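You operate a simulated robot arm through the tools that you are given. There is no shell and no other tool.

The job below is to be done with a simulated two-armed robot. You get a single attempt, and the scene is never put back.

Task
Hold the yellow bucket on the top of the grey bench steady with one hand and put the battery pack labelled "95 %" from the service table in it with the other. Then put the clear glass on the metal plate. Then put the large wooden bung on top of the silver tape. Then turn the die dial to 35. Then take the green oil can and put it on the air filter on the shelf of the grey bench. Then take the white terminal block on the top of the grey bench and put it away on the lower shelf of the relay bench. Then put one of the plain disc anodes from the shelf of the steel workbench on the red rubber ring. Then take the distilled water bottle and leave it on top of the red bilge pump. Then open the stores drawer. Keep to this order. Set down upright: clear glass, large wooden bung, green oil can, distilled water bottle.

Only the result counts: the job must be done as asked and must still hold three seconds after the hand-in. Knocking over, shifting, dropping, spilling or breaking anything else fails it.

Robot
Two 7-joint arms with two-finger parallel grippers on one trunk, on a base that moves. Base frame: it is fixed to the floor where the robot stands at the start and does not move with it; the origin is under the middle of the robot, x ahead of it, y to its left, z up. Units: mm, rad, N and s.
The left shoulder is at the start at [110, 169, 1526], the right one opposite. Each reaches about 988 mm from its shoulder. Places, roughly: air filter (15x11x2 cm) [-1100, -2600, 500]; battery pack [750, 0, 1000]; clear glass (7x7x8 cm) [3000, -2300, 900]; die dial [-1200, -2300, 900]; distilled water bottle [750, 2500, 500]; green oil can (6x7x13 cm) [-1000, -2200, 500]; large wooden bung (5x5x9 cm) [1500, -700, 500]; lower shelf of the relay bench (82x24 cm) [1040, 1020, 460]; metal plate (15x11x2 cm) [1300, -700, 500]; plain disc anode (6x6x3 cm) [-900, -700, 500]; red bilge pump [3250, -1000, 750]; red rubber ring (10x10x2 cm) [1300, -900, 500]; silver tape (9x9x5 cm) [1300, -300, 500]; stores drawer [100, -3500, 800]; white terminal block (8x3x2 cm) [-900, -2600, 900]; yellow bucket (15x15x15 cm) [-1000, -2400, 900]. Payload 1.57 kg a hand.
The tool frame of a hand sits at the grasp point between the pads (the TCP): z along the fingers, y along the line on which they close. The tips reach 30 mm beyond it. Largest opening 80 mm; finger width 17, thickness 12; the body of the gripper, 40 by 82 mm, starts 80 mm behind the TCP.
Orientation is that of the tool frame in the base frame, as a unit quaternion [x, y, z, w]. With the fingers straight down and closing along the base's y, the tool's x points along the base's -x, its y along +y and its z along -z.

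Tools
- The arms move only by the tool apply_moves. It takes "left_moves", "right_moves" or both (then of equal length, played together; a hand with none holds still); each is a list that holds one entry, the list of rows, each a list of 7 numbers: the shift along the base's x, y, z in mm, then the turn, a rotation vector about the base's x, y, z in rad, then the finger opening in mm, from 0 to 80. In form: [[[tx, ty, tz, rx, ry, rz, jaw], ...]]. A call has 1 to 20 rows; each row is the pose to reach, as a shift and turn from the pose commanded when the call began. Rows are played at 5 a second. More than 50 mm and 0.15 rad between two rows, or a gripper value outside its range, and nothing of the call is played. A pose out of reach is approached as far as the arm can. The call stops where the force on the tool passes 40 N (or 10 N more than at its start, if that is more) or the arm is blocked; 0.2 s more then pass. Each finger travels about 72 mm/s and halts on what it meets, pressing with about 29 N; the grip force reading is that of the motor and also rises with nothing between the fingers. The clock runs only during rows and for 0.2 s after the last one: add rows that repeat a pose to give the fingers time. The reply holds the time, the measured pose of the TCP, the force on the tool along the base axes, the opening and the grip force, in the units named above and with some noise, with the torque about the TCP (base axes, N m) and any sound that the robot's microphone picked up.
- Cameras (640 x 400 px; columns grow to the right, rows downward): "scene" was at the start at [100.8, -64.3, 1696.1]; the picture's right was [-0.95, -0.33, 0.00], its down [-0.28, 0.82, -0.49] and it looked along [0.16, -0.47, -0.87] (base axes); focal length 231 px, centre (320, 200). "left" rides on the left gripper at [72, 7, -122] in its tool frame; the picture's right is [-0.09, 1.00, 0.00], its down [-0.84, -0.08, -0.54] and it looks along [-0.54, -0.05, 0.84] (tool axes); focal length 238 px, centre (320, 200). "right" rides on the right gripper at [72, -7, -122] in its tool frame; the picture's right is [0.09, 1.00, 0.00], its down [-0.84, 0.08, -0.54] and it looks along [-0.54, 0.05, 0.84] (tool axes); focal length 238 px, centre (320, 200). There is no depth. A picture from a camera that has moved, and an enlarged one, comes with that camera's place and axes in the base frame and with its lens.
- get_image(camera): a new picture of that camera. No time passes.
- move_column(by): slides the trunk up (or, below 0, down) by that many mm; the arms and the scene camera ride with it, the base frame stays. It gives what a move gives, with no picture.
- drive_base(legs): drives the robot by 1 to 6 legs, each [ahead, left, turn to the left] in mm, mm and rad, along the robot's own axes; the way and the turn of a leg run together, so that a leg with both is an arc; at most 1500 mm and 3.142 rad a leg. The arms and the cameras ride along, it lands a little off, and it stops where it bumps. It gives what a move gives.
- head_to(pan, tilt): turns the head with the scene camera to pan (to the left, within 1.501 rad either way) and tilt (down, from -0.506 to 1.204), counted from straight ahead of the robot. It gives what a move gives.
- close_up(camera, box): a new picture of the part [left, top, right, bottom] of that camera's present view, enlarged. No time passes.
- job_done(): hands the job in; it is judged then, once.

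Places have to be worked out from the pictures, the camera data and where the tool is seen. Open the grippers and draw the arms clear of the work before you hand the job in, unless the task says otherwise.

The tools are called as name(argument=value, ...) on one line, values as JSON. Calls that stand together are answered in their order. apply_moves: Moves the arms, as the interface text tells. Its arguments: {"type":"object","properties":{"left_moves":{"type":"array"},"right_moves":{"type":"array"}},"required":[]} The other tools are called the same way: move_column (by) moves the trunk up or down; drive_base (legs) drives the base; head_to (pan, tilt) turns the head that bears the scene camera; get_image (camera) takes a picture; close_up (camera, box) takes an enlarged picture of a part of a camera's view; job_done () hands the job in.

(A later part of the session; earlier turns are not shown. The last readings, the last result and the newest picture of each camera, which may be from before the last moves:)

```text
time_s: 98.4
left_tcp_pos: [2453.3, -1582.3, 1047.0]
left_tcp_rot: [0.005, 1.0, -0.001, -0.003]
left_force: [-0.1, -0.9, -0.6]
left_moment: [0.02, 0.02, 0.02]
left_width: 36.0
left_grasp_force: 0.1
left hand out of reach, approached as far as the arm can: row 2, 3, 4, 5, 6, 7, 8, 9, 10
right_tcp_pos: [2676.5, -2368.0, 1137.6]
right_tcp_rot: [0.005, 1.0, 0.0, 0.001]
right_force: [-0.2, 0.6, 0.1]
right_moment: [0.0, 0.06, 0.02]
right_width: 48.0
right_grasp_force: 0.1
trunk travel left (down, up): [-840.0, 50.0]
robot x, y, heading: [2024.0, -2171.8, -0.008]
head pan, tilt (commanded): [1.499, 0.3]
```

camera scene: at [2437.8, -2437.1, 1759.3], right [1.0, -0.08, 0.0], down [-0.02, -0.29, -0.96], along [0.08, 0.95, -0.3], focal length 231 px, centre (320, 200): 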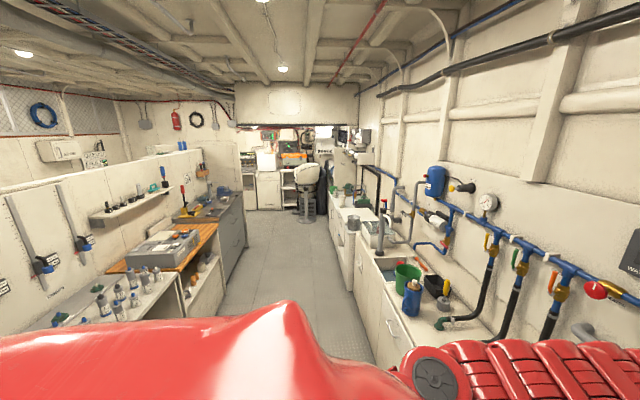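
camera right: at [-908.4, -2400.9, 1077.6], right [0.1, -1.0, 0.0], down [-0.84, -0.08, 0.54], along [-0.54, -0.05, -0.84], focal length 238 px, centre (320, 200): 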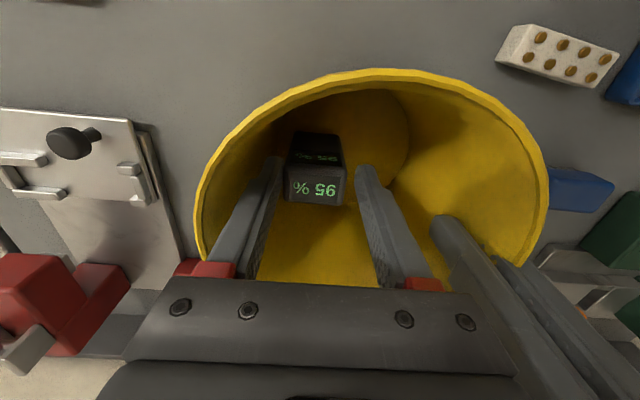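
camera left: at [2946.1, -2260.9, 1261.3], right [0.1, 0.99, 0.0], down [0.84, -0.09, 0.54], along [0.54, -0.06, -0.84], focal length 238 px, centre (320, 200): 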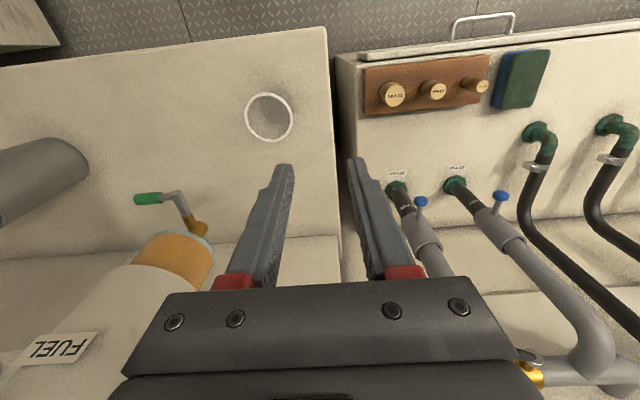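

The left arm is tucked out. Now I lower the trunk 350 mm, so the shoulders are nearer glass height.

move_column(by=-350)

apply_moves(right_moves=[[[18, 3, 13, 0, -0.14, 0, 60], [36, 6, 26, 0, -0.28, 0, 80], [54, 9, 39, 0, -0.42, 0, 80], [72, 12, 52, 0, -0.56, 0, 80], [90, 15, 65, 0, -0.7, 0, 80], [108, 18, 78, 0, -0.84, 0, 80], [126, 21, 91, 0, -0.98, 0, 80], [144, 24, 103, 0, -1.117, 0, 80], [144, 24, 103, 0, -1.117, 0, 80]]])

get_image(camera="right")

head_to(pan=0.0, tilt=0.5)

get_image(camera="scene")

```text
time_s: 101.8
left_tcp_pos: [2453.1, -1582.9, 698.3]
left_tcp_rot: [0.006, 1.0, 0.0, -0.002]
left_force: [0.5, 0.4, 0.5]
left_moment: [0.01, -0.02, -0.01]
left_width: 36.0
left_grasp_force: 0.0
right_tcp_pos: [2675.7, -2368.0, 788.0]
right_tcp_rot: [0.005, 1.0, -0.001, 0.001]
right_force: [0.6, 0.1, 1.0]
right_moment: [-0.02, -0.02, -0.02]
right_width: 47.8
right_grasp_force: 0.1
trunk travel left (down, up): [-490.0, 400.0]
robot x, y, heading: [2029.5, -2169.5, -0.016]
head pan, tilt (commanded): [1.499, 0.3]
```

```text
time_s: 103.8
left_tcp_pos: [2453.2, -1582.3, 698.0]
left_tcp_rot: [0.006, 1.0, 0.0, -0.002]
left_force: [0.1, 0.4, 1.0]
left_moment: [0.01, -0.04, 0.0]
left_width: 35.9
left_grasp_force: 0.0
right_tcp_pos: [2898.1, -2351.2, 882.4]
right_tcp_rot: [0.004, 0.848, 0.003, 0.531]
right_force: [-0.3, 0.4, 0.3]
right_moment: [0.02, -0.01, -0.01]
right_width: 79.7
right_grasp_force: 0.1
right hand out of reach, approached as far as the arm can: row 1, 2, 3, 4, 5, 6, 7, 8, 9
trunk travel left (down, up): [-490.0, 400.0]
robot x, y, heading: [2026.3, -2174.1, -0.01]
head pan, tilt (commanded): [1.499, 0.3]
```

```text
taken
camera right: at [2755.9, -2356.4, 869.8], right [-0.04, 1.0, -0.07], down [-0.12, 0.07, 0.99], along [0.99, 0.05, 0.12], focal length 238 px, centre (320, 200)
```

right: 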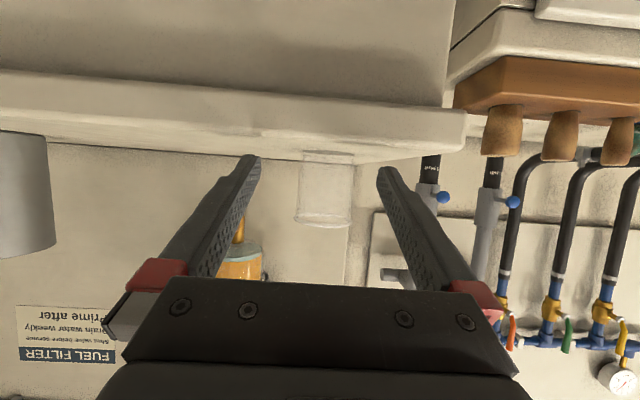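

```text
time_s: 105.4
left_tcp_pos: [2454.0, -1582.7, 698.6]
left_tcp_rot: [0.006, 1.0, 0.0, -0.002]
left_force: [-1.0, -0.7, 0.4]
left_moment: [-0.01, 0.01, -0.02]
left_width: 36.0
left_grasp_force: 0.0
right_tcp_pos: [2896.7, -2351.3, 881.4]
right_tcp_rot: [0.004, 0.847, 0.004, 0.531]
right_force: [0.8, -0.1, -0.6]
right_moment: [-0.03, 0.02, 0.0]
right_width: 80.1
right_grasp_force: 0.1
trunk travel left (down, up): [-490.0, 400.0]
robot x, y, heading: [2023.0, -2172.5, -0.008]
head pan, tilt (commanded): [0.0, 0.499]
```

```text
taken
camera scene: at [2196.8, -2175.1, 1390.9], right [-0.01, -1.0, 0.0], down [-0.48, 0.0, -0.88], along [0.88, -0.01, -0.48], focal length 231 px, centre (320, 200)
```

scene: 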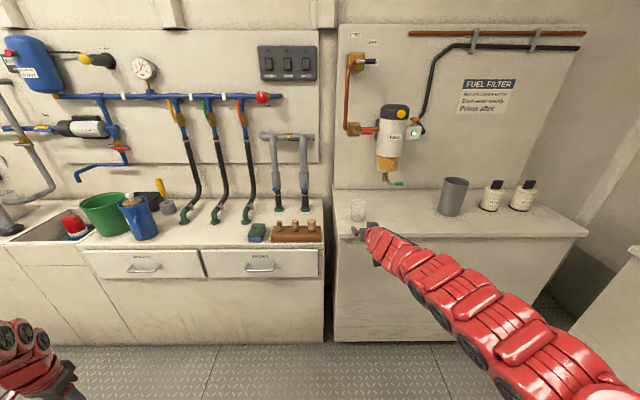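

The right hand now points forward and down (26°), at (2897, -2351, 882), with the glass between the fingers in view at y≈−2340. I align y, then advance part way.

apply_moves(right_moves=[[[0, 11, 4, 0, 0, 0, 80], [35, 11, 4, 0, 0, 0, 80], [70, 11, 4, 0, 0, 0, 80], [70, 11, 4, 0, 0, 0, 80]]])

get_image(camera="right")

close_up(camera="scene", box=[300, 170, 460, 270])

```text
time_s: 106.4
left_tcp_pos: [2452.3, -1584.8, 698.7]
left_tcp_rot: [0.007, 1.0, 0.001, -0.002]
left_force: [-0.1, -0.1, -0.8]
left_moment: [0.0, 0.01, 0.01]
left_width: 36.0
left_grasp_force: 0.0
right_tcp_pos: [2966.2, -2336.9, 884.4]
right_tcp_rot: [0.007, 0.848, 0.003, 0.53]
right_force: [-0.1, -0.2, -0.3]
right_moment: [-0.01, 0.02, 0.02]
right_width: 79.9
right_grasp_force: 0.1
trunk travel left (down, up): [-490.0, 400.0]
robot x, y, heading: [2025.6, -2174.6, -0.008]
head pan, tilt (commanded): [0.0, 0.499]
```

```text
taken
camera right: at [2825.5, -2342.7, 872.6], right [-0.03, 1.0, -0.07], down [-0.12, 0.07, 0.99], along [0.99, 0.04, 0.12], focal length 238 px, centre (320, 200)
```

right: 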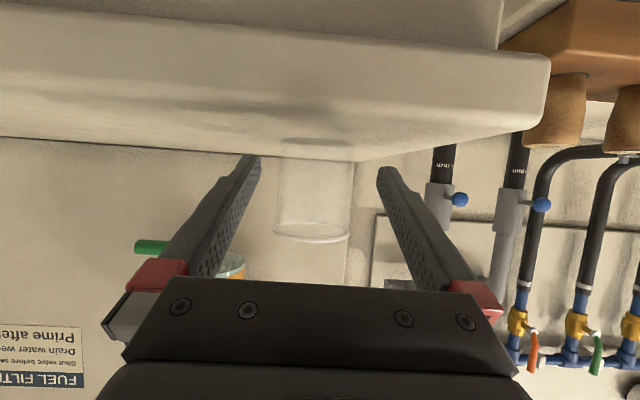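

```text
4.00 times, centred on (380, 220) of scene
camera zoom: at [2196.3, -2177.1, 1391.0], right [-0.01, -1.0, 0.0], down [-0.48, 0.01, -0.88], along [0.88, -0.01, -0.48], focal length 923 px, centre (80, 120)
```

zoom: 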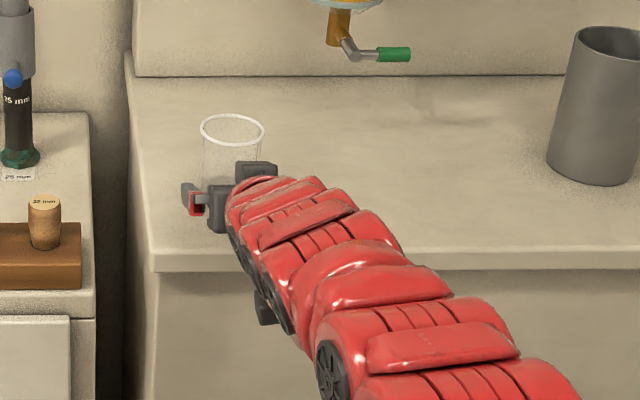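

The glass is about 5 mm to the −y side of the gripper centre. I correct and advance the remaining 55 mm.

apply_moves(right_moves=[[[5, -5, 2, 0, 0, 0, 80], [25, -5, 2, 0, 0, 0, 80], [42, -5, 2, 0, 0, 0, 80], [55, -5, 2, 0, 0, 0, 80], [55, -5, 2, 0, 0, 0, 80]]])

get_image(camera="right")

close_up(camera="scene", box=[300, 170, 460, 270])

```text
time_s: 107.6
left_tcp_pos: [2452.8, -1582.3, 698.0]
left_tcp_rot: [0.006, 1.0, 0.0, -0.002]
left_force: [-0.5, -0.6, -0.2]
left_moment: [-0.02, 0.0, 0.02]
left_width: 35.9
left_grasp_force: 0.1
right_tcp_pos: [2974.4, -2339.1, 889.3]
right_tcp_rot: [0.004, 0.848, 0.003, 0.531]
right_force: [-0.2, 0.9, -0.2]
right_moment: [0.0, 0.01, -0.01]
right_width: 80.0
right_grasp_force: 0.1
right hand out of reach, approached as far as the arm can: row 2, 3, 4, 5
trunk travel left (down, up): [-490.0, 400.0]
robot x, y, heading: [2027.0, -2173.3, -0.008]
head pan, tilt (commanded): [0.0, 0.499]
```

```text
taken
camera right: at [2833.1, -2344.7, 876.5], right [-0.04, 1.0, -0.07], down [-0.12, 0.07, 0.99], along [0.99, 0.04, 0.12], focal length 238 px, centre (320, 200)
```

right: 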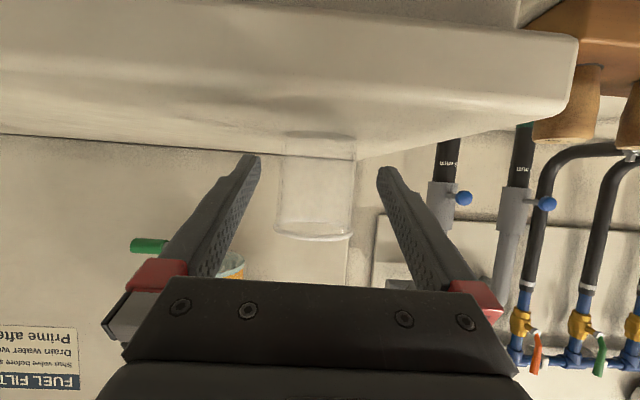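

```text
4.00 times, centred on (380, 220) of scene
camera zoom: at [2196.9, -2175.4, 1390.9], right [-0.01, -1.0, 0.0], down [-0.48, 0.0, -0.88], along [0.88, -0.01, -0.48], focal length 923 px, centre (80, 120)
```

zoom: 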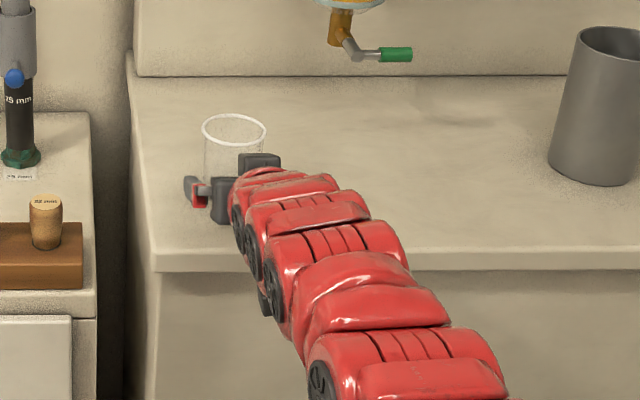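

The arm hit its reach limit at x=2974. I retract 68 mm, drive the base 60 mm ahead, then re-check alignment.

apply_moves(right_moves=[[[-25, -2, -2, 0, 0, 0, 80], [-50, -2, -2, 0, 0, 0, 80], [-68, -2, -2, 0, 0, 0, 80], [-68, -2, -2, 0, 0, 0, 80]]])

drive_base(legs=[[62, 0, 0.005]])

get_image(camera="right")

```text
time_s: 108.6
left_tcp_pos: [2452.4, -1583.0, 697.0]
left_tcp_rot: [0.006, 1.0, 0.0, -0.002]
left_force: [-0.3, 0.3, -0.2]
left_moment: [0.01, -0.01, 0.0]
left_width: 35.7
left_grasp_force: 0.1
right_tcp_pos: [2908.9, -2344.8, 884.6]
right_tcp_rot: [0.005, 0.847, 0.002, 0.531]
right_force: [0.7, 0.0, -0.4]
right_moment: [-0.01, 0.02, 0.05]
right_width: 80.3
right_grasp_force: 0.1
trunk travel left (down, up): [-490.0, 400.0]
robot x, y, heading: [2025.1, -2174.4, -0.009]
head pan, tilt (commanded): [0.0, 0.499]
```

```text
time_s: 109.6
left_tcp_pos: [2512.6, -1581.9, 697.1]
left_tcp_rot: [0.002, 1.0, 0.0, -0.003]
left_force: [0.3, -0.4, -0.5]
left_moment: [0.0, -0.02, 0.01]
left_width: 36.1
left_grasp_force: 0.1
right_tcp_pos: [2973.9, -2339.9, 883.5]
right_tcp_rot: [0.002, 0.848, 0.005, 0.53]
right_force: [0.0, -0.3, -0.7]
right_moment: [0.0, -0.02, -0.02]
right_width: 80.1
right_grasp_force: 0.1
trunk travel left (down, up): [-490.0, 400.0]
robot x, y, heading: [2086.9, -2171.5, -0.002]
head pan, tilt (commanded): [0.0, 0.499]
```

```text
taken
camera right: at [2831.4, -2345.0, 872.1], right [-0.04, 1.0, -0.07], down [-0.12, 0.07, 0.99], along [0.99, 0.05, 0.12], focal length 238 px, centre (320, 200)
```

right: 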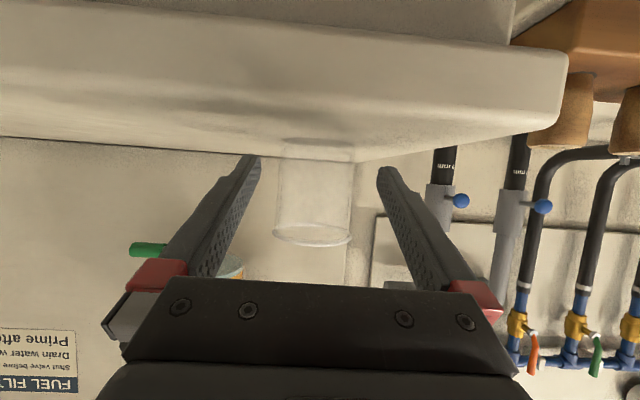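

The glass is ~4 mm to −y of the gripper centre line. I correct and advance 47 mm to straddle it.

apply_moves(right_moves=[[[4, -4, 2, 0, 0, 0, 80], [20, -4, 2, 0, 0, 0, 80], [36, -4, 2, 0, 0, 0, 80], [47, -4, 2, 0, 0, 0, 80], [47, -4, 2, 0, 0, 0, 80]]])

get_image(camera="right")

close_up(camera="scene", box=[300, 170, 460, 270])

```text
time_s: 110.8
left_tcp_pos: [2511.7, -1580.4, 697.8]
left_tcp_rot: [0.003, 1.0, 0.0, -0.002]
left_force: [-0.4, 0.8, 0.4]
left_moment: [0.0, 0.0, -0.01]
left_width: 36.1
left_grasp_force: 0.0
right_tcp_pos: [3018.5, -2343.9, 887.9]
right_tcp_rot: [0.001, 0.848, 0.005, 0.53]
right_force: [-0.5, 0.2, -0.5]
right_moment: [-0.02, -0.01, 0.0]
right_width: 79.9
right_grasp_force: 0.0
trunk travel left (down, up): [-490.0, 400.0]
robot x, y, heading: [2091.0, -2168.9, -0.004]
head pan, tilt (commanded): [0.0, 0.499]
```

```text
taken
camera right: at [2877.3, -2349.6, 876.3], right [-0.04, 1.0, -0.07], down [-0.12, 0.07, 0.99], along [0.99, 0.05, 0.12], focal length 238 px, centre (320, 200)
```

right: 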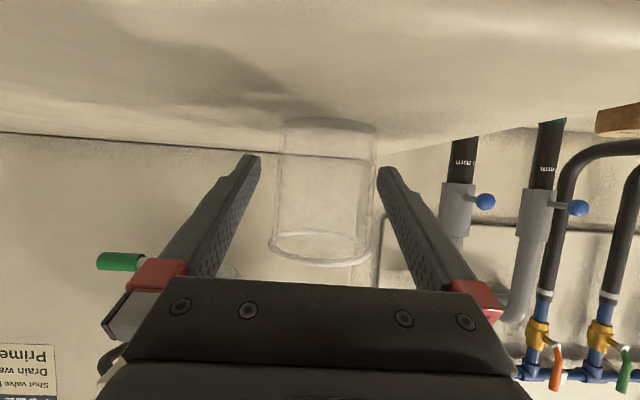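

```text
4.00 times, centred on (380, 220) of scene
camera zoom: at [2258.7, -2174.8, 1390.9], right [0.0, -1.0, 0.0], down [-0.48, 0.0, -0.88], along [0.88, 0.0, -0.48], focal length 923 px, centre (80, 120)
```

zoom: 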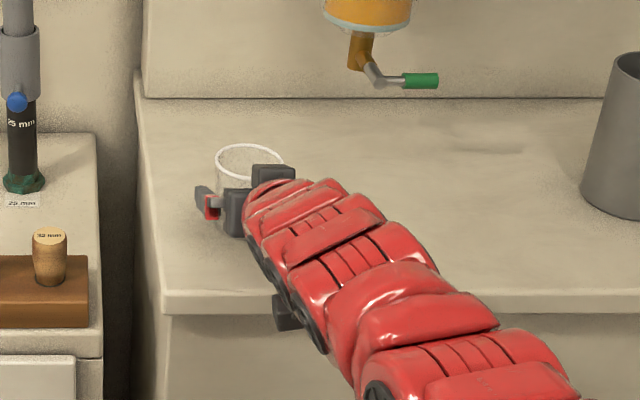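

The glass is between the fingers, about 2 mm toward +y. I shift 2 mm and close.

apply_moves(right_moves=[[[2, 2, 0, 0, 0, 0, 70], [2, 2, 0, 0, 0, 0, 60], [2, 2, 0, 0, 0, 0, 50], [2, 2, 0, 0, 0, 0, 40], [2, 2, 0, 0, 0, 0, 40], [2, 2, 0, 0, 0, 0, 40]]])

get_image(camera="right")

```text
time_s: 112.2
left_tcp_pos: [2511.5, -1581.2, 698.6]
left_tcp_rot: [0.003, 1.0, 0.0, -0.001]
left_force: [-0.4, 0.9, -0.2]
left_moment: [0.02, -0.02, -0.01]
left_width: 36.0
left_grasp_force: 0.0
right_tcp_pos: [3022.0, -2341.5, 888.5]
right_tcp_rot: [0.002, 0.848, 0.004, 0.53]
right_force: [-0.2, 0.1, -0.2]
right_moment: [-0.04, 0.02, -0.02]
right_width: 60.5
right_grasp_force: 28.5
trunk travel left (down, up): [-490.0, 400.0]
robot x, y, heading: [2088.5, -2171.4, -0.003]
head pan, tilt (commanded): [0.0, 0.499]
```

```text
taken
camera right: at [2879.2, -2347.3, 875.9], right [-0.04, 1.0, -0.07], down [-0.12, 0.07, 0.99], along [0.99, 0.05, 0.12], focal length 238 px, centre (320, 200)
```

right: 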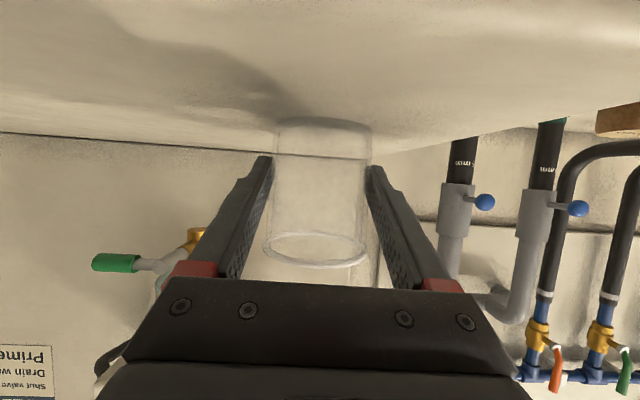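

The glass is gripped (60.5 mm, 28.5 N). I lift it 45 mm and check.

apply_moves(right_moves=[[[0, 0, 10, 0, 0, 0, 40], [0, 0, 25, 0, 0, 0, 40], [0, 0, 45, 0, 0, 0, 40], [0, 0, 45, 0, 0, 0, 40]]])

get_image(camera="right")

close_up(camera="scene", box=[300, 170, 460, 270])

```text
time_s: 113.2
left_tcp_pos: [2511.3, -1580.6, 697.6]
left_tcp_rot: [0.002, 1.0, -0.001, -0.002]
left_force: [0.8, -0.3, -1.2]
left_moment: [0.03, 0.01, 0.03]
left_width: 36.1
left_grasp_force: 0.0
right_tcp_pos: [3020.6, -2341.0, 933.1]
right_tcp_rot: [0.003, 0.847, 0.003, 0.531]
right_force: [-0.1, 0.3, 0.2]
right_moment: [-0.03, -0.02, -0.01]
right_width: 60.8
right_grasp_force: 28.9
trunk travel left (down, up): [-490.0, 400.0]
robot x, y, heading: [2088.4, -2172.4, -0.001]
head pan, tilt (commanded): [0.0, 0.499]
```

```text
taken
camera right: at [2878.9, -2346.1, 920.7], right [-0.04, 1.0, -0.07], down [-0.12, 0.07, 0.99], along [0.99, 0.05, 0.12], focal length 238 px, centre (320, 200)
```

right: 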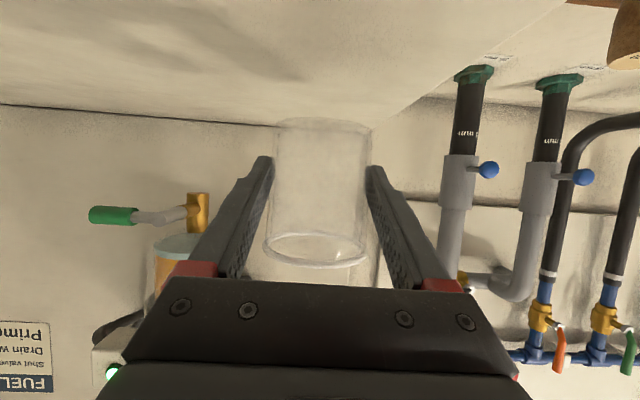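

```text
4.00 times, centred on (380, 220) of scene
camera zoom: at [2259.3, -2174.6, 1390.8], right [0.0, -1.0, 0.0], down [-0.48, 0.0, -0.88], along [0.88, 0.0, -0.48], focal length 923 px, centre (80, 120)
```

zoom: 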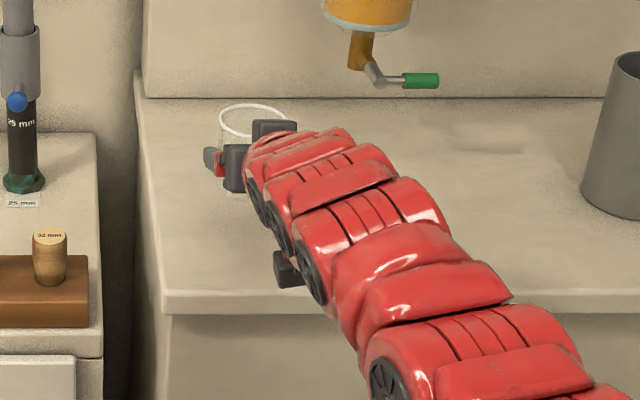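

The glass lifts with the hand. I back the base 220 mm, clear of the counter, to test a tucked carrying posture.

drive_base(legs=[[-220, 0, 0]])

apply_moves(right_moves=[[[0, 0, -45, 0, 0, 0, 40], [0, 0, -90, 0, 0, 0, 40], [0, 0, -135, 0, 0, 0, 40], [0, 0, -180, 0, 0, 0, 40], [-20, 0, -220, 0, 0, 0, 40], [-40, 0, -260, 0, 0, 0, 40], [-60, 0, -300, 0, 0, 0, 40], [-90, 0, -320, 0, 0, 0, 40], [-130, 0, -330, 0, 0, 0, 40], [-170, 0, -330, 0, 0, 0, 40], [-170, 0, -330, 0, 0, 0, 40]]])

get_image(camera="scene")

```text
time_s: 114.9
left_tcp_pos: [2295.4, -1582.3, 698.8]
left_tcp_rot: [0.006, 1.0, 0.0, -0.002]
left_force: [-0.8, -0.1, 0.6]
left_moment: [0.01, -0.06, -0.03]
left_width: 35.9
left_grasp_force: 0.1
right_tcp_pos: [2799.2, -2345.0, 934.2]
right_tcp_rot: [0.005, 0.847, 0.002, 0.531]
right_force: [1.2, -0.4, -1.7]
right_moment: [0.02, -0.01, 0.0]
right_width: 60.9
right_grasp_force: 29.1
trunk travel left (down, up): [-490.0, 400.0]
robot x, y, heading: [1870.7, -2169.8, -0.011]
head pan, tilt (commanded): [0.0, 0.499]
```

```text
time_s: 117.3
left_tcp_pos: [2295.1, -1584.0, 698.9]
left_tcp_rot: [0.007, 1.0, 0.0, -0.001]
left_force: [0.1, -0.7, 0.3]
left_moment: [0.04, 0.06, -0.01]
left_width: 36.1
left_grasp_force: 0.0
right_tcp_pos: [2625.5, -2345.8, 602.0]
right_tcp_rot: [0.006, 0.847, 0.003, 0.531]
right_force: [0.3, -0.3, -1.2]
right_moment: [0.03, 0.01, 0.02]
right_width: 60.5
right_grasp_force: 29.1
right hand out of reach, approached as far as the arm can: row 4
trunk travel left (down, up): [-490.0, 400.0]
robot x, y, heading: [1868.9, -2171.9, -0.015]
head pan, tilt (commanded): [0.0, 0.499]
```

```text
taken
camera scene: at [2039.2, -2177.4, 1390.9], right [-0.01, -1.0, 0.0], down [-0.48, 0.01, -0.88], along [0.88, -0.01, -0.48], focal length 231 px, centre (320, 200)
```

scene: 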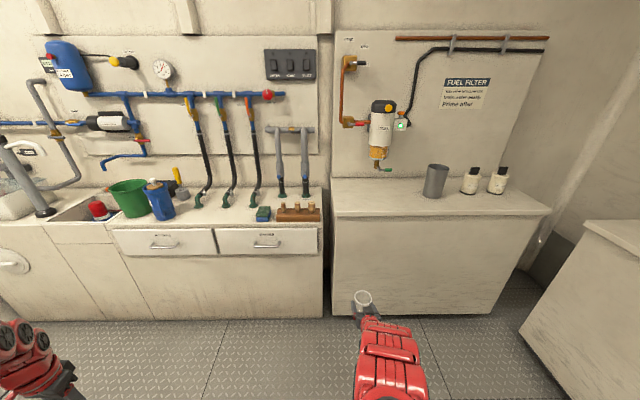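

The tucked posture works so far (646 mm ahead of the shoulder, at shelf height). I test pulling it closer.

apply_moves(right_moves=[[[-40, 0, 0, 0, 0, 0, 40], [-80, 0, 0, 0, 0, 0, 40], [-120, 0, 0, 0, 0, 0, 40], [-160, 0, 0, 0, 0, 0, 40], [-200, 0, 0, 0, 0, 0, 40], [-200, 0, 0, 0, 0, 0, 40]]])

```text
time_s: 118.7
left_tcp_pos: [2295.4, -1581.4, 697.9]
left_tcp_rot: [0.006, 1.0, 0.0, -0.002]
left_force: [0.2, 0.6, 0.2]
left_moment: [0.0, 0.02, -0.01]
left_width: 36.2
left_grasp_force: 0.0
right_tcp_pos: [2527.0, -2344.9, 555.8]
right_tcp_rot: [0.005, 0.847, 0.003, 0.532]
right_force: [-0.8, 0.6, -0.7]
right_moment: [0.0, 0.01, 0.0]
right_width: 60.9
right_grasp_force: 29.2
right hand out of reach, approached as far as the arm can: row 2, 3, 4, 5, 6
trunk travel left (down, up): [-490.0, 400.0]
robot x, y, heading: [1868.2, -2170.9, -0.008]
head pan, tilt (commanded): [0.0, 0.499]
```

Carry posture is good: hand 658 mm ahead of the base centre at z≈556. I move to open floor, turn to face +y, and shift right in the aisle.

drive_base(legs=[[270, 0, 0.01], [0, -330, 0], [0, 0, 1.57], [0, -290, 0]])

head_to(pan=0.5, tilt=0.4)

get_image(camera="scene")

```text
time_s: 127.8
left_tcp_pos: [1823.8, -2094.7, 699.0]
left_tcp_rot: [0.707, -0.707, 0.001, 0.001]
left_force: [-0.2, 0.3, -0.9]
left_moment: [0.0, 0.0, -0.01]
left_width: 35.9
left_grasp_force: 0.1
right_tcp_pos: [2582.9, -1854.0, 556.6]
right_tcp_rot: [0.599, -0.599, -0.38, -0.371]
right_force: [0.8, 0.2, -0.7]
right_moment: [-0.03, 0.0, 0.0]
right_width: 60.7
right_grasp_force: 28.7
trunk travel left (down, up): [-490.0, 400.0]
robot x, y, heading: [2416.3, -2514.7, 1.568]
head pan, tilt (commanded): [0.0, 0.499]
```

```text
time_s: 128.7
left_tcp_pos: [1823.5, -2094.4, 697.7]
left_tcp_rot: [0.707, -0.707, 0.001, 0.001]
left_force: [-1.1, 0.3, -0.2]
left_moment: [0.0, 0.01, 0.01]
left_width: 36.1
left_grasp_force: 0.1
right_tcp_pos: [2583.4, -1852.2, 556.4]
right_tcp_rot: [0.6, -0.599, -0.379, -0.37]
right_force: [0.2, -0.6, -1.0]
right_moment: [0.0, 0.01, 0.02]
right_width: 60.9
right_grasp_force: 29.3
trunk travel left (down, up): [-490.0, 400.0]
robot x, y, heading: [2414.5, -2513.8, 1.569]
head pan, tilt (commanded): [0.499, 0.4]
```

```text
taken
camera scene: at [2371.1, -2353.8, 1400.0], right [0.88, 0.48, 0.0], down [0.19, -0.34, -0.92], along [-0.44, 0.81, -0.39], focal length 231 px, centre (320, 200)
```

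scene: 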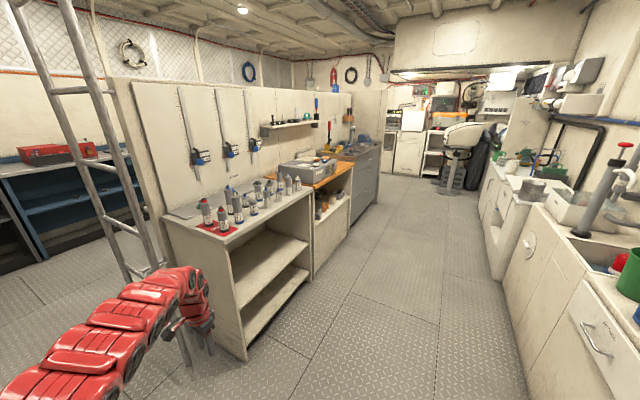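

The aisle is clear; riser bench front is at x≈1580 and my left hand is at x≈1824. I drive ahead to y≈−870.

drive_base(legs=[[1000, 0, 0], [640, 0, 0]])

head_to(pan=1.4, tilt=0.5)

get_image(camera="scene")

```text
time_s: 137.0
left_tcp_pos: [1765.0, -491.1, 698.3]
left_tcp_rot: [0.722, -0.692, 0.002, 0.001]
left_force: [0.0, -0.5, -0.2]
left_moment: [0.02, -0.02, 0.02]
left_width: 35.9
left_grasp_force: 0.1
right_tcp_pos: [2514.3, -220.3, 556.3]
right_tcp_rot: [0.611, -0.587, -0.387, -0.364]
right_force: [0.4, -0.5, -1.1]
right_moment: [0.03, -0.01, 0.0]
right_width: 60.8
right_grasp_force: 29.5
trunk travel left (down, up): [-490.0, 400.0]
robot x, y, heading: [2373.9, -887.4, 1.608]
head pan, tilt (commanded): [0.499, 0.4]
```

```text
time_s: 138.2
left_tcp_pos: [1764.9, -491.8, 698.1]
left_tcp_rot: [0.722, -0.691, 0.002, 0.001]
left_force: [0.4, 0.1, 0.0]
left_moment: [0.0, 0.01, -0.02]
left_width: 36.0
left_grasp_force: 0.1
right_tcp_pos: [2512.9, -219.7, 556.0]
right_tcp_rot: [0.612, -0.586, -0.387, -0.363]
right_force: [0.2, 0.5, -0.8]
right_moment: [-0.01, 0.01, -0.01]
right_width: 60.6
right_grasp_force: 29.5
trunk travel left (down, up): [-490.0, 400.0]
robot x, y, heading: [2375.9, -882.1, 1.615]
head pan, tilt (commanded): [1.4, 0.499]
```

```text
taken
camera scene: at [2280.3, -795.8, 1390.9], right [0.13, 0.99, 0.0], down [0.47, -0.06, -0.88], along [-0.87, 0.11, -0.48], focal length 231 px, centre (320, 200)
```

scene: 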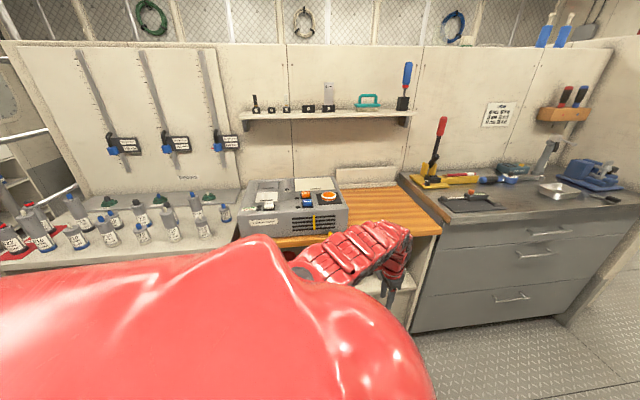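

I strafe 85 mm right for clearance, then turn left to face the wooden bench (heading π).

drive_base(legs=[[0, -85, 0], [0, 0, 1.527]])

head_to(pan=0.0, tilt=0.7)

get_image(camera="scene")

get_image(camera="right")

get_image(camera="left")

```text
time_s: 143.1
left_tcp_pos: [2061.3, -1491.6, 697.3]
left_tcp_rot: [1.0, 0.021, 0.002, 0.0]
left_force: [0.4, -0.1, -0.3]
left_moment: [0.02, 0.0, -0.01]
left_width: 36.0
left_grasp_force: 0.1
right_tcp_pos: [1791.5, -743.4, 557.8]
right_tcp_rot: [0.847, 0.018, -0.531, 0.017]
right_force: [-0.4, -0.1, -0.3]
right_moment: [0.02, 0.01, 0.0]
right_width: 60.5
right_grasp_force: 29.1
trunk travel left (down, up): [-490.0, 400.0]
robot x, y, heading: [2456.6, -879.6, -3.1]
head pan, tilt (commanded): [1.4, 0.499]
```

```text
time_s: 144.6
left_tcp_pos: [2062.2, -1491.8, 698.8]
left_tcp_rot: [1.0, 0.02, 0.002, 0.0]
left_force: [0.7, -0.1, -0.5]
left_moment: [-0.02, 0.01, 0.03]
left_width: 36.0
left_grasp_force: 0.0
right_tcp_pos: [1791.0, -742.6, 556.7]
right_tcp_rot: [0.847, 0.016, -0.53, 0.016]
right_force: [0.0, -0.2, -0.3]
right_moment: [-0.01, 0.03, 0.01]
right_width: 60.5
right_grasp_force: 28.6
trunk travel left (down, up): [-490.0, 400.0]
robot x, y, heading: [2454.9, -881.7, -3.102]
head pan, tilt (commanded): [0.0, 0.7]
```

```text
taken
camera scene: at [2291.3, -891.1, 1373.2], right [-0.04, 1.0, 0.0], down [0.64, 0.03, -0.76], along [-0.76, -0.03, -0.64], focal length 231 px, centre (320, 200)
```

scene: 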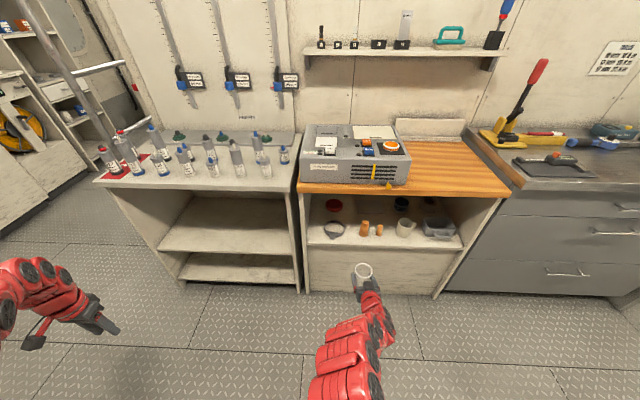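

```text
taken
camera right: at [1931.3, -728.9, 543.9], right [0.09, -0.99, -0.07], down [0.13, -0.06, 0.99], along [-0.99, -0.09, 0.12], focal length 238 px, centre (320, 200)
```

right: 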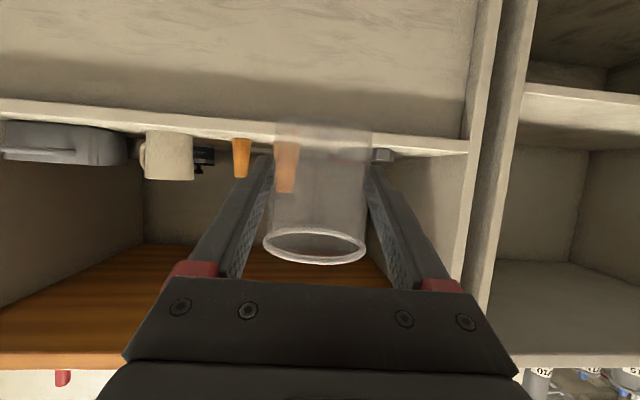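

```text
taken
camera left: at [2133.6, -1496.3, 819.8], right [-0.05, -1.0, 0.0], down [-0.84, 0.04, 0.54], along [-0.54, 0.03, -0.84], focal length 238 px, centre (320, 200)
```

left: 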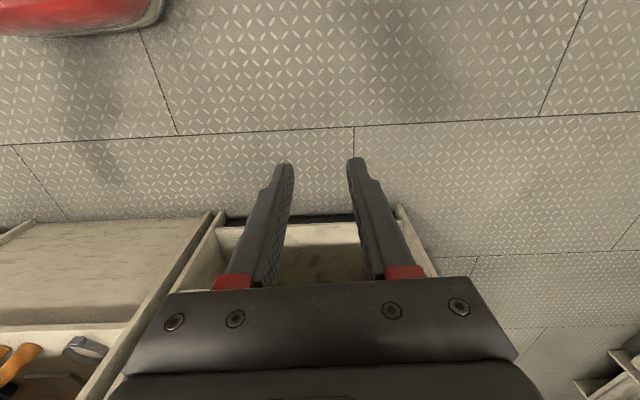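

I'm facing the shelf. I zoom in to identify the metal plate, bungs, tape and ring.

close_up(camera="scene", box=[290, 180, 480, 300])

close_up(camera="right", box=[100, 80, 500, 300])

```text
3.33 times, centred on (385, 240) of scene
camera zoom: at [2291.3, -891.1, 1373.2], right [-0.04, 1.0, 0.0], down [0.64, 0.03, -0.76], along [-0.76, -0.03, -0.64], focal length 770 px, centre (103, 67)
```

zoom: 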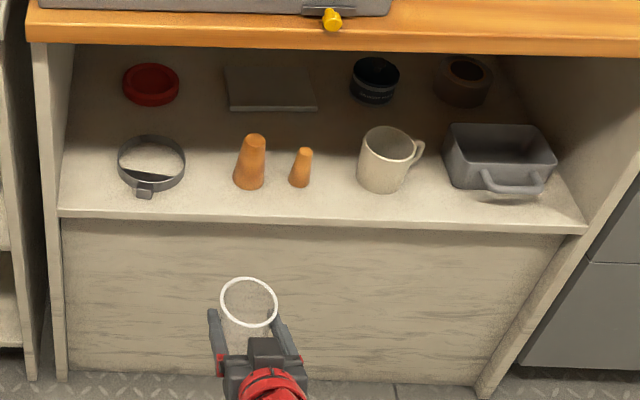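

```text
1.60 times, centred on (300, 190) of right
camera zoom: at [1931.3, -728.9, 543.9], right [0.09, -0.99, -0.07], down [0.13, -0.06, 0.99], along [-0.99, -0.09, 0.12], focal length 381 px, centre (352, 216)
```

zoom: 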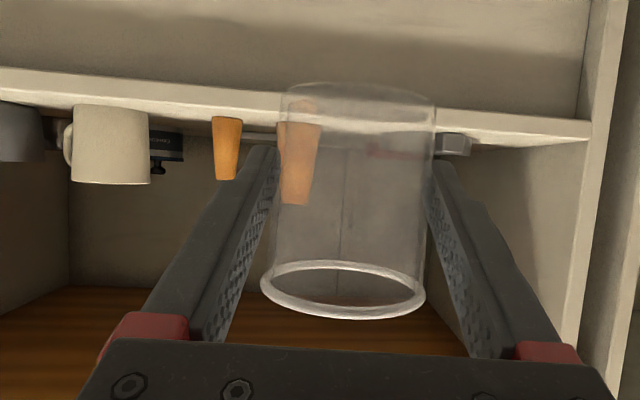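

The plate is at ≈(1307, -650), top ≈512; the bungs stand in front of it at x≈1499, tops ≈580/561. I'll come in over the bungs with the hand yawed ~35° so that its camera box clears them. First: raise and yaw the right hand in free space.

apply_moves(right_moves=[[[-10, 5, 20, 0, 0, -0.1, 40], [-25, 10, 40, 0, 0, -0.2, 40], [-40, 15, 60, 0, 0, -0.3, 40], [-60, 20, 75, 0, 0, -0.4, 40], [-75, 25, 85, 0, 0, -0.5, 40], [-90, 30, 85, 0, 0, -0.6, 40], [-95, 30, 85, 0, 0, -0.65, 40], [-95, 30, 85, 0, 0, -0.65, 40]]])

get_image(camera="scene")

get_image(camera="right")

```text
time_s: 146.4
left_tcp_pos: [2060.6, -1492.4, 697.3]
left_tcp_rot: [1.0, 0.02, 0.002, 0.0]
left_force: [0.6, -0.4, 0.2]
left_moment: [-0.03, 0.02, -0.01]
left_width: 35.8
left_grasp_force: 0.0
right_tcp_pos: [1696.9, -712.7, 642.7]
right_tcp_rot: [0.809, -0.254, -0.508, -0.154]
right_force: [0.0, 0.2, -1.6]
right_moment: [-0.01, -0.06, 0.02]
right_width: 60.5
right_grasp_force: 29.1
right hand out of reach, approached as far as the arm can: row 1, 2, 3
trunk travel left (down, up): [-490.0, 400.0]
robot x, y, heading: [2457.1, -881.5, -3.101]
head pan, tilt (commanded): [0.0, 0.7]
```

```text
taken
camera scene: at [2291.3, -891.0, 1373.2], right [-0.04, 1.0, 0.0], down [0.64, 0.03, -0.76], along [-0.76, -0.03, -0.64], focal length 231 px, centre (320, 200)
```

scene: 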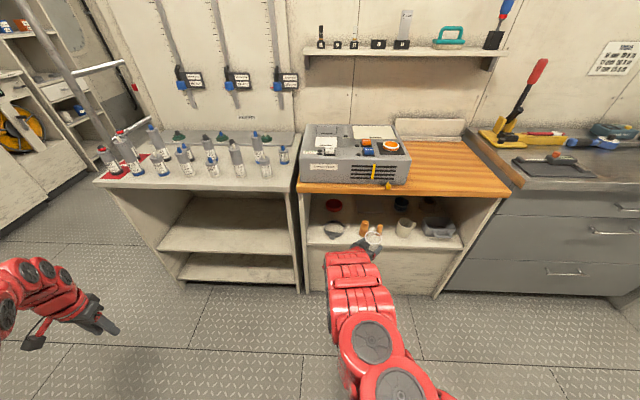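

```text
taken
camera right: at [1815.6, -786.0, 629.5], right [-0.53, -0.84, -0.07], down [0.06, -0.13, 0.99], along [-0.84, 0.52, 0.12], focal length 238 px, centre (320, 200)
```

right: 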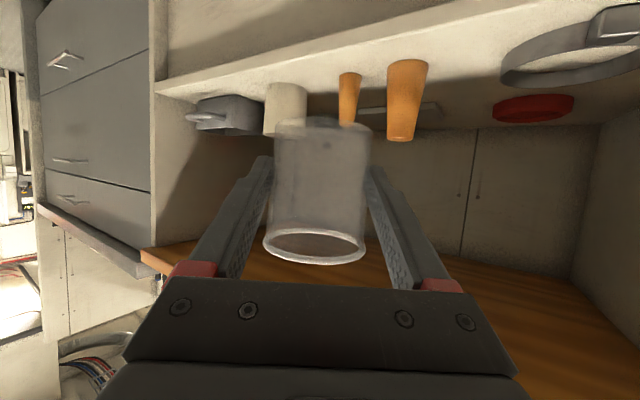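

The yawed posture is reached. Now I lower the trunk in stages, raising the hand between, so the forearm will pass under the bench top.

move_column(by=-170)

apply_moves(right_moves=[[[-8, 0, 35, 0, 0, 0, 40], [-16, 0, 70, 0, 0, 0, 40], [-26, 0, 105, 0, 0, 0, 40], [-38, 0, 140, 0, 0, 0, 40], [-50, 0, 168, 0, 0, 0, 40], [-50, 0, 168, 0, 0, 0, 40]]])

```text
time_s: 148.4
left_tcp_pos: [2062.3, -1492.7, 527.4]
left_tcp_rot: [1.0, 0.02, 0.002, 0.0]
left_force: [0.0, 0.1, 0.2]
left_moment: [-0.01, 0.01, -0.01]
left_width: 35.9
left_grasp_force: 0.1
right_tcp_pos: [1696.6, -712.2, 471.2]
right_tcp_rot: [0.808, -0.255, -0.508, -0.154]
right_force: [-0.2, -0.7, -1.1]
right_moment: [-0.03, 0.0, 0.0]
right_width: 60.6
right_grasp_force: 29.0
trunk travel left (down, up): [-320.0, 570.0]
robot x, y, heading: [2459.6, -884.4, -3.099]
head pan, tilt (commanded): [0.0, 0.7]
```

```text
time_s: 149.8
left_tcp_pos: [2063.2, -1492.0, 527.7]
left_tcp_rot: [1.0, 0.02, 0.003, 0.0]
left_force: [-0.5, -0.1, 0.4]
left_moment: [0.03, 0.05, 0.02]
left_width: 36.0
left_grasp_force: 0.1
right_tcp_pos: [1645.1, -713.1, 639.2]
right_tcp_rot: [0.808, -0.254, -0.509, -0.154]
right_force: [-0.4, 0.0, -1.8]
right_moment: [-0.02, 0.0, -0.03]
right_width: 60.3
right_grasp_force: 28.8
trunk travel left (down, up): [-320.0, 570.0]
robot x, y, heading: [2454.8, -879.1, -3.103]
head pan, tilt (commanded): [0.0, 0.7]
```

That worked. Next stage: lower 95, raise the hand again.

move_column(by=-95)

apply_moves(right_moves=[[[-5, 0, 32, 0, 0, 0, 40], [-10, 0, 64, 0, 0, 0, 40], [-15, 0, 96, 0, 0, 0, 40], [-15, 0, 96, 0, 0, 0, 40]]])

move_column(by=-85)

apply_moves(right_moves=[[[-5, 0, 30, 0, 0, 0, 40], [-10, 0, 60, 0, 0, 0, 40], [-15, 0, 88, 0, 0, 0, 40], [-15, 0, 88, 0, 0, 0, 40]]])

get_image(camera="scene")

get_image(camera="right")

```text
time_s: 151.1
left_tcp_pos: [2060.9, -1493.7, 433.2]
left_tcp_rot: [1.0, 0.019, 0.002, 0.0]
left_force: [0.0, 0.3, -0.3]
left_moment: [0.01, 0.02, -0.01]
left_width: 35.7
left_grasp_force: 0.2
right_tcp_pos: [1644.7, -713.6, 544.6]
right_tcp_rot: [0.808, -0.254, -0.508, -0.155]
right_force: [0.6, 0.1, -1.4]
right_moment: [0.01, -0.02, -0.01]
right_width: 60.5
right_grasp_force: 29.2
trunk travel left (down, up): [-225.0, 665.0]
robot x, y, heading: [2457.4, -886.0, -3.1]
head pan, tilt (commanded): [0.0, 0.7]
```

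```text
time_s: 152.1
left_tcp_pos: [2061.7, -1493.2, 432.0]
left_tcp_rot: [1.0, 0.021, 0.002, 0.0]
left_force: [0.1, -0.8, -0.4]
left_moment: [-0.03, 0.0, 0.0]
left_width: 35.9
left_grasp_force: 0.0
right_tcp_pos: [1631.9, -712.8, 638.4]
right_tcp_rot: [0.809, -0.254, -0.508, -0.154]
right_force: [0.3, -0.3, -0.2]
right_moment: [0.01, 0.01, 0.01]
right_width: 60.5
right_grasp_force: 28.4
trunk travel left (down, up): [-225.0, 665.0]
robot x, y, heading: [2455.5, -881.0, -3.1]
head pan, tilt (commanded): [0.0, 0.7]
```

```text
time_s: 153.3
left_tcp_pos: [2061.3, -1492.5, 347.9]
left_tcp_rot: [1.0, 0.02, 0.002, 0.0]
left_force: [-0.4, 0.4, 0.4]
left_moment: [0.02, -0.01, -0.03]
left_width: 36.1
left_grasp_force: 0.0
right_tcp_pos: [1630.7, -712.8, 554.5]
right_tcp_rot: [0.808, -0.255, -0.508, -0.154]
right_force: [0.2, -0.4, -0.7]
right_moment: [-0.04, -0.02, 0.02]
right_width: 60.5
right_grasp_force: 29.5
trunk travel left (down, up): [-140.0, 750.0]
robot x, y, heading: [2456.8, -883.0, -3.101]
head pan, tilt (commanded): [0.0, 0.7]
```

```text
time_s: 154.3
left_tcp_pos: [2061.2, -1492.1, 347.7]
left_tcp_rot: [1.0, 0.019, 0.001, 0.0]
left_force: [1.0, 0.7, 0.2]
left_moment: [0.01, 0.01, 0.01]
left_width: 35.9
left_grasp_force: 0.1
right_tcp_pos: [1618.5, -713.5, 639.9]
right_tcp_rot: [0.809, -0.254, -0.508, -0.154]
right_force: [-0.3, -0.5, -0.9]
right_moment: [-0.01, -0.03, 0.03]
right_width: 60.4
right_grasp_force: 29.0
trunk travel left (down, up): [-140.0, 750.0]
robot x, y, heading: [2458.9, -881.7, -3.103]
head pan, tilt (commanded): [0.0, 0.7]
```

```text
taken
camera scene: at [2291.3, -891.0, 1023.2], right [-0.04, 1.0, 0.0], down [0.64, 0.03, -0.76], along [-0.76, -0.03, -0.64], focal length 231 px, centre (320, 200)
```

scene: 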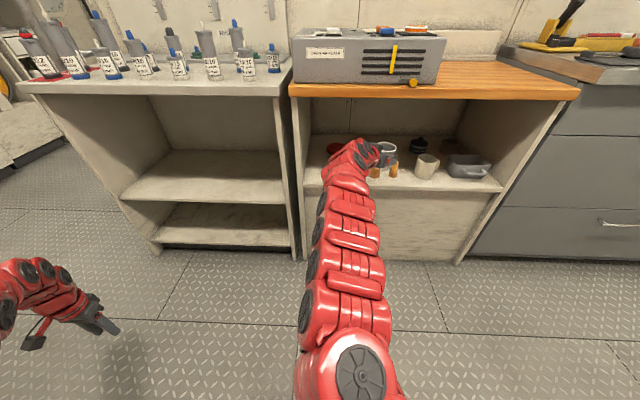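

```text
taken
camera right: at [1738.0, -787.1, 627.9], right [-0.53, -0.84, -0.07], down [0.06, -0.13, 0.99], along [-0.84, 0.52, 0.12], focal length 238 px, centre (320, 200)
```

right: 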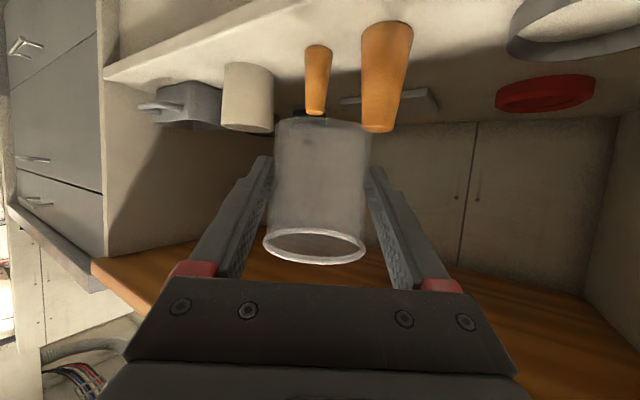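

The hand is at the shelf opening at z≈640. From the lower camera height I re-measure the shelf items.

close_up(camera="scene", box=[290, 110, 510, 220])

close_up(camera="right", box=[260, 20, 620, 140])

```text
2.91 times, centred on (400, 165) of scene
camera zoom: at [2291.3, -891.0, 1023.2], right [-0.04, 1.0, 0.0], down [0.64, 0.03, -0.76], along [-0.76, -0.03, -0.64], focal length 672 px, centre (87, 302)
```

zoom: 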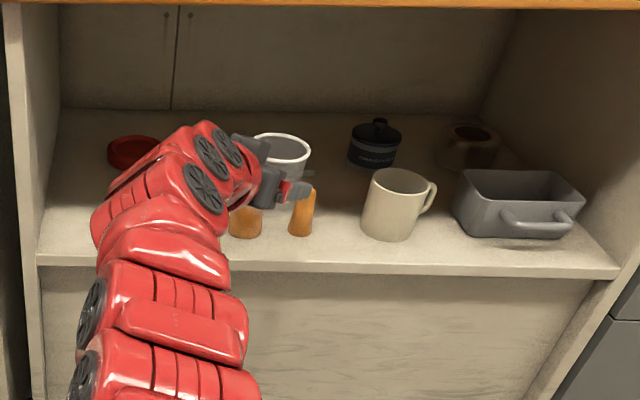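

```text
1.78 times, centred on (440, 80) of right
camera zoom: at [1738.0, -787.1, 627.9], right [-0.53, -0.84, -0.07], down [0.06, -0.13, 0.99], along [-0.84, 0.52, 0.12], focal length 424 px, centre (107, 413)
```

zoom: 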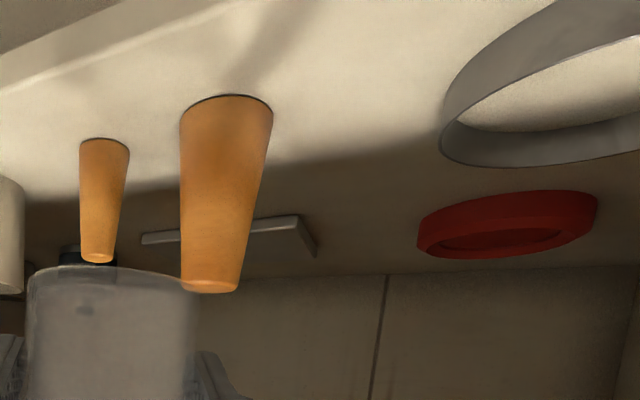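

Plate centre ≈(1312, -651); large bung (1498, -701), top 580. I raise the glass to z≈652 and drive in 150 mm, then check clearance.

apply_moves(right_moves=[[[0, 4, 6, 0, 0, 0, 40], [0, 8, 13, 0, 0, 0, 40], [0, 8, 13, 0, 0, 0, 40]]])

drive_base(legs=[[150, 0, 0]])

get_image(camera="right")

get_image(camera="scene")

```text
time_s: 155.1
left_tcp_pos: [2061.9, -1491.8, 348.2]
left_tcp_rot: [1.0, 0.021, 0.002, 0.001]
left_force: [0.3, -0.7, -0.1]
left_moment: [0.0, 0.04, -0.03]
left_width: 36.1
left_grasp_force: 0.1
right_tcp_pos: [1616.7, -705.0, 654.9]
right_tcp_rot: [0.808, -0.255, -0.508, -0.154]
right_force: [0.0, -1.3, -0.3]
right_moment: [0.03, 0.03, -0.04]
right_width: 60.5
right_grasp_force: 28.9
trunk travel left (down, up): [-140.0, 750.0]
robot x, y, heading: [2458.5, -883.9, -3.102]
head pan, tilt (commanded): [0.0, 0.7]
```

```text
time_s: 156.4
left_tcp_pos: [1913.3, -1496.5, 348.0]
left_tcp_rot: [1.0, 0.019, 0.003, 0.0]
left_force: [0.2, -0.1, 0.5]
left_moment: [0.0, 0.02, 0.01]
left_width: 36.0
left_grasp_force: 0.1
right_tcp_pos: [1469.8, -708.6, 654.7]
right_tcp_rot: [0.809, -0.256, -0.507, -0.155]
right_force: [0.0, 0.4, -1.1]
right_moment: [-0.01, -0.02, 0.02]
right_width: 60.5
right_grasp_force: 28.6
trunk travel left (down, up): [-140.0, 750.0]
robot x, y, heading: [2308.5, -888.2, -3.105]
head pan, tilt (commanded): [0.0, 0.7]
```

```text
taken
camera right: at [1588.2, -782.8, 642.3], right [-0.53, -0.84, -0.07], down [0.06, -0.13, 0.99], along [-0.84, 0.52, 0.12], focal length 238 px, centre (320, 200)
```

right: 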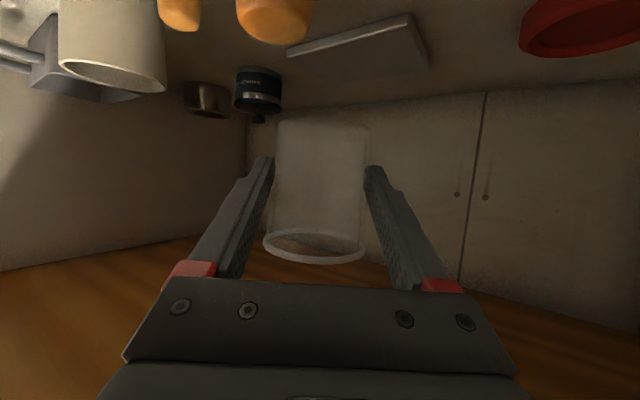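

```text
taken
camera scene: at [2143.8, -896.6, 1023.1], right [-0.04, 1.0, 0.0], down [0.64, 0.03, -0.76], along [-0.76, -0.03, -0.64], focal length 231 px, centre (320, 200)
```

scene: 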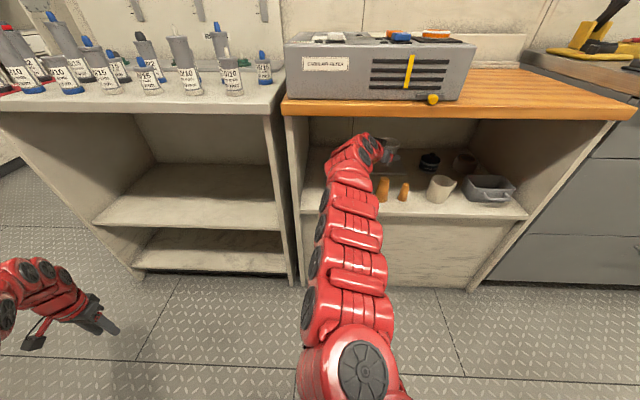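

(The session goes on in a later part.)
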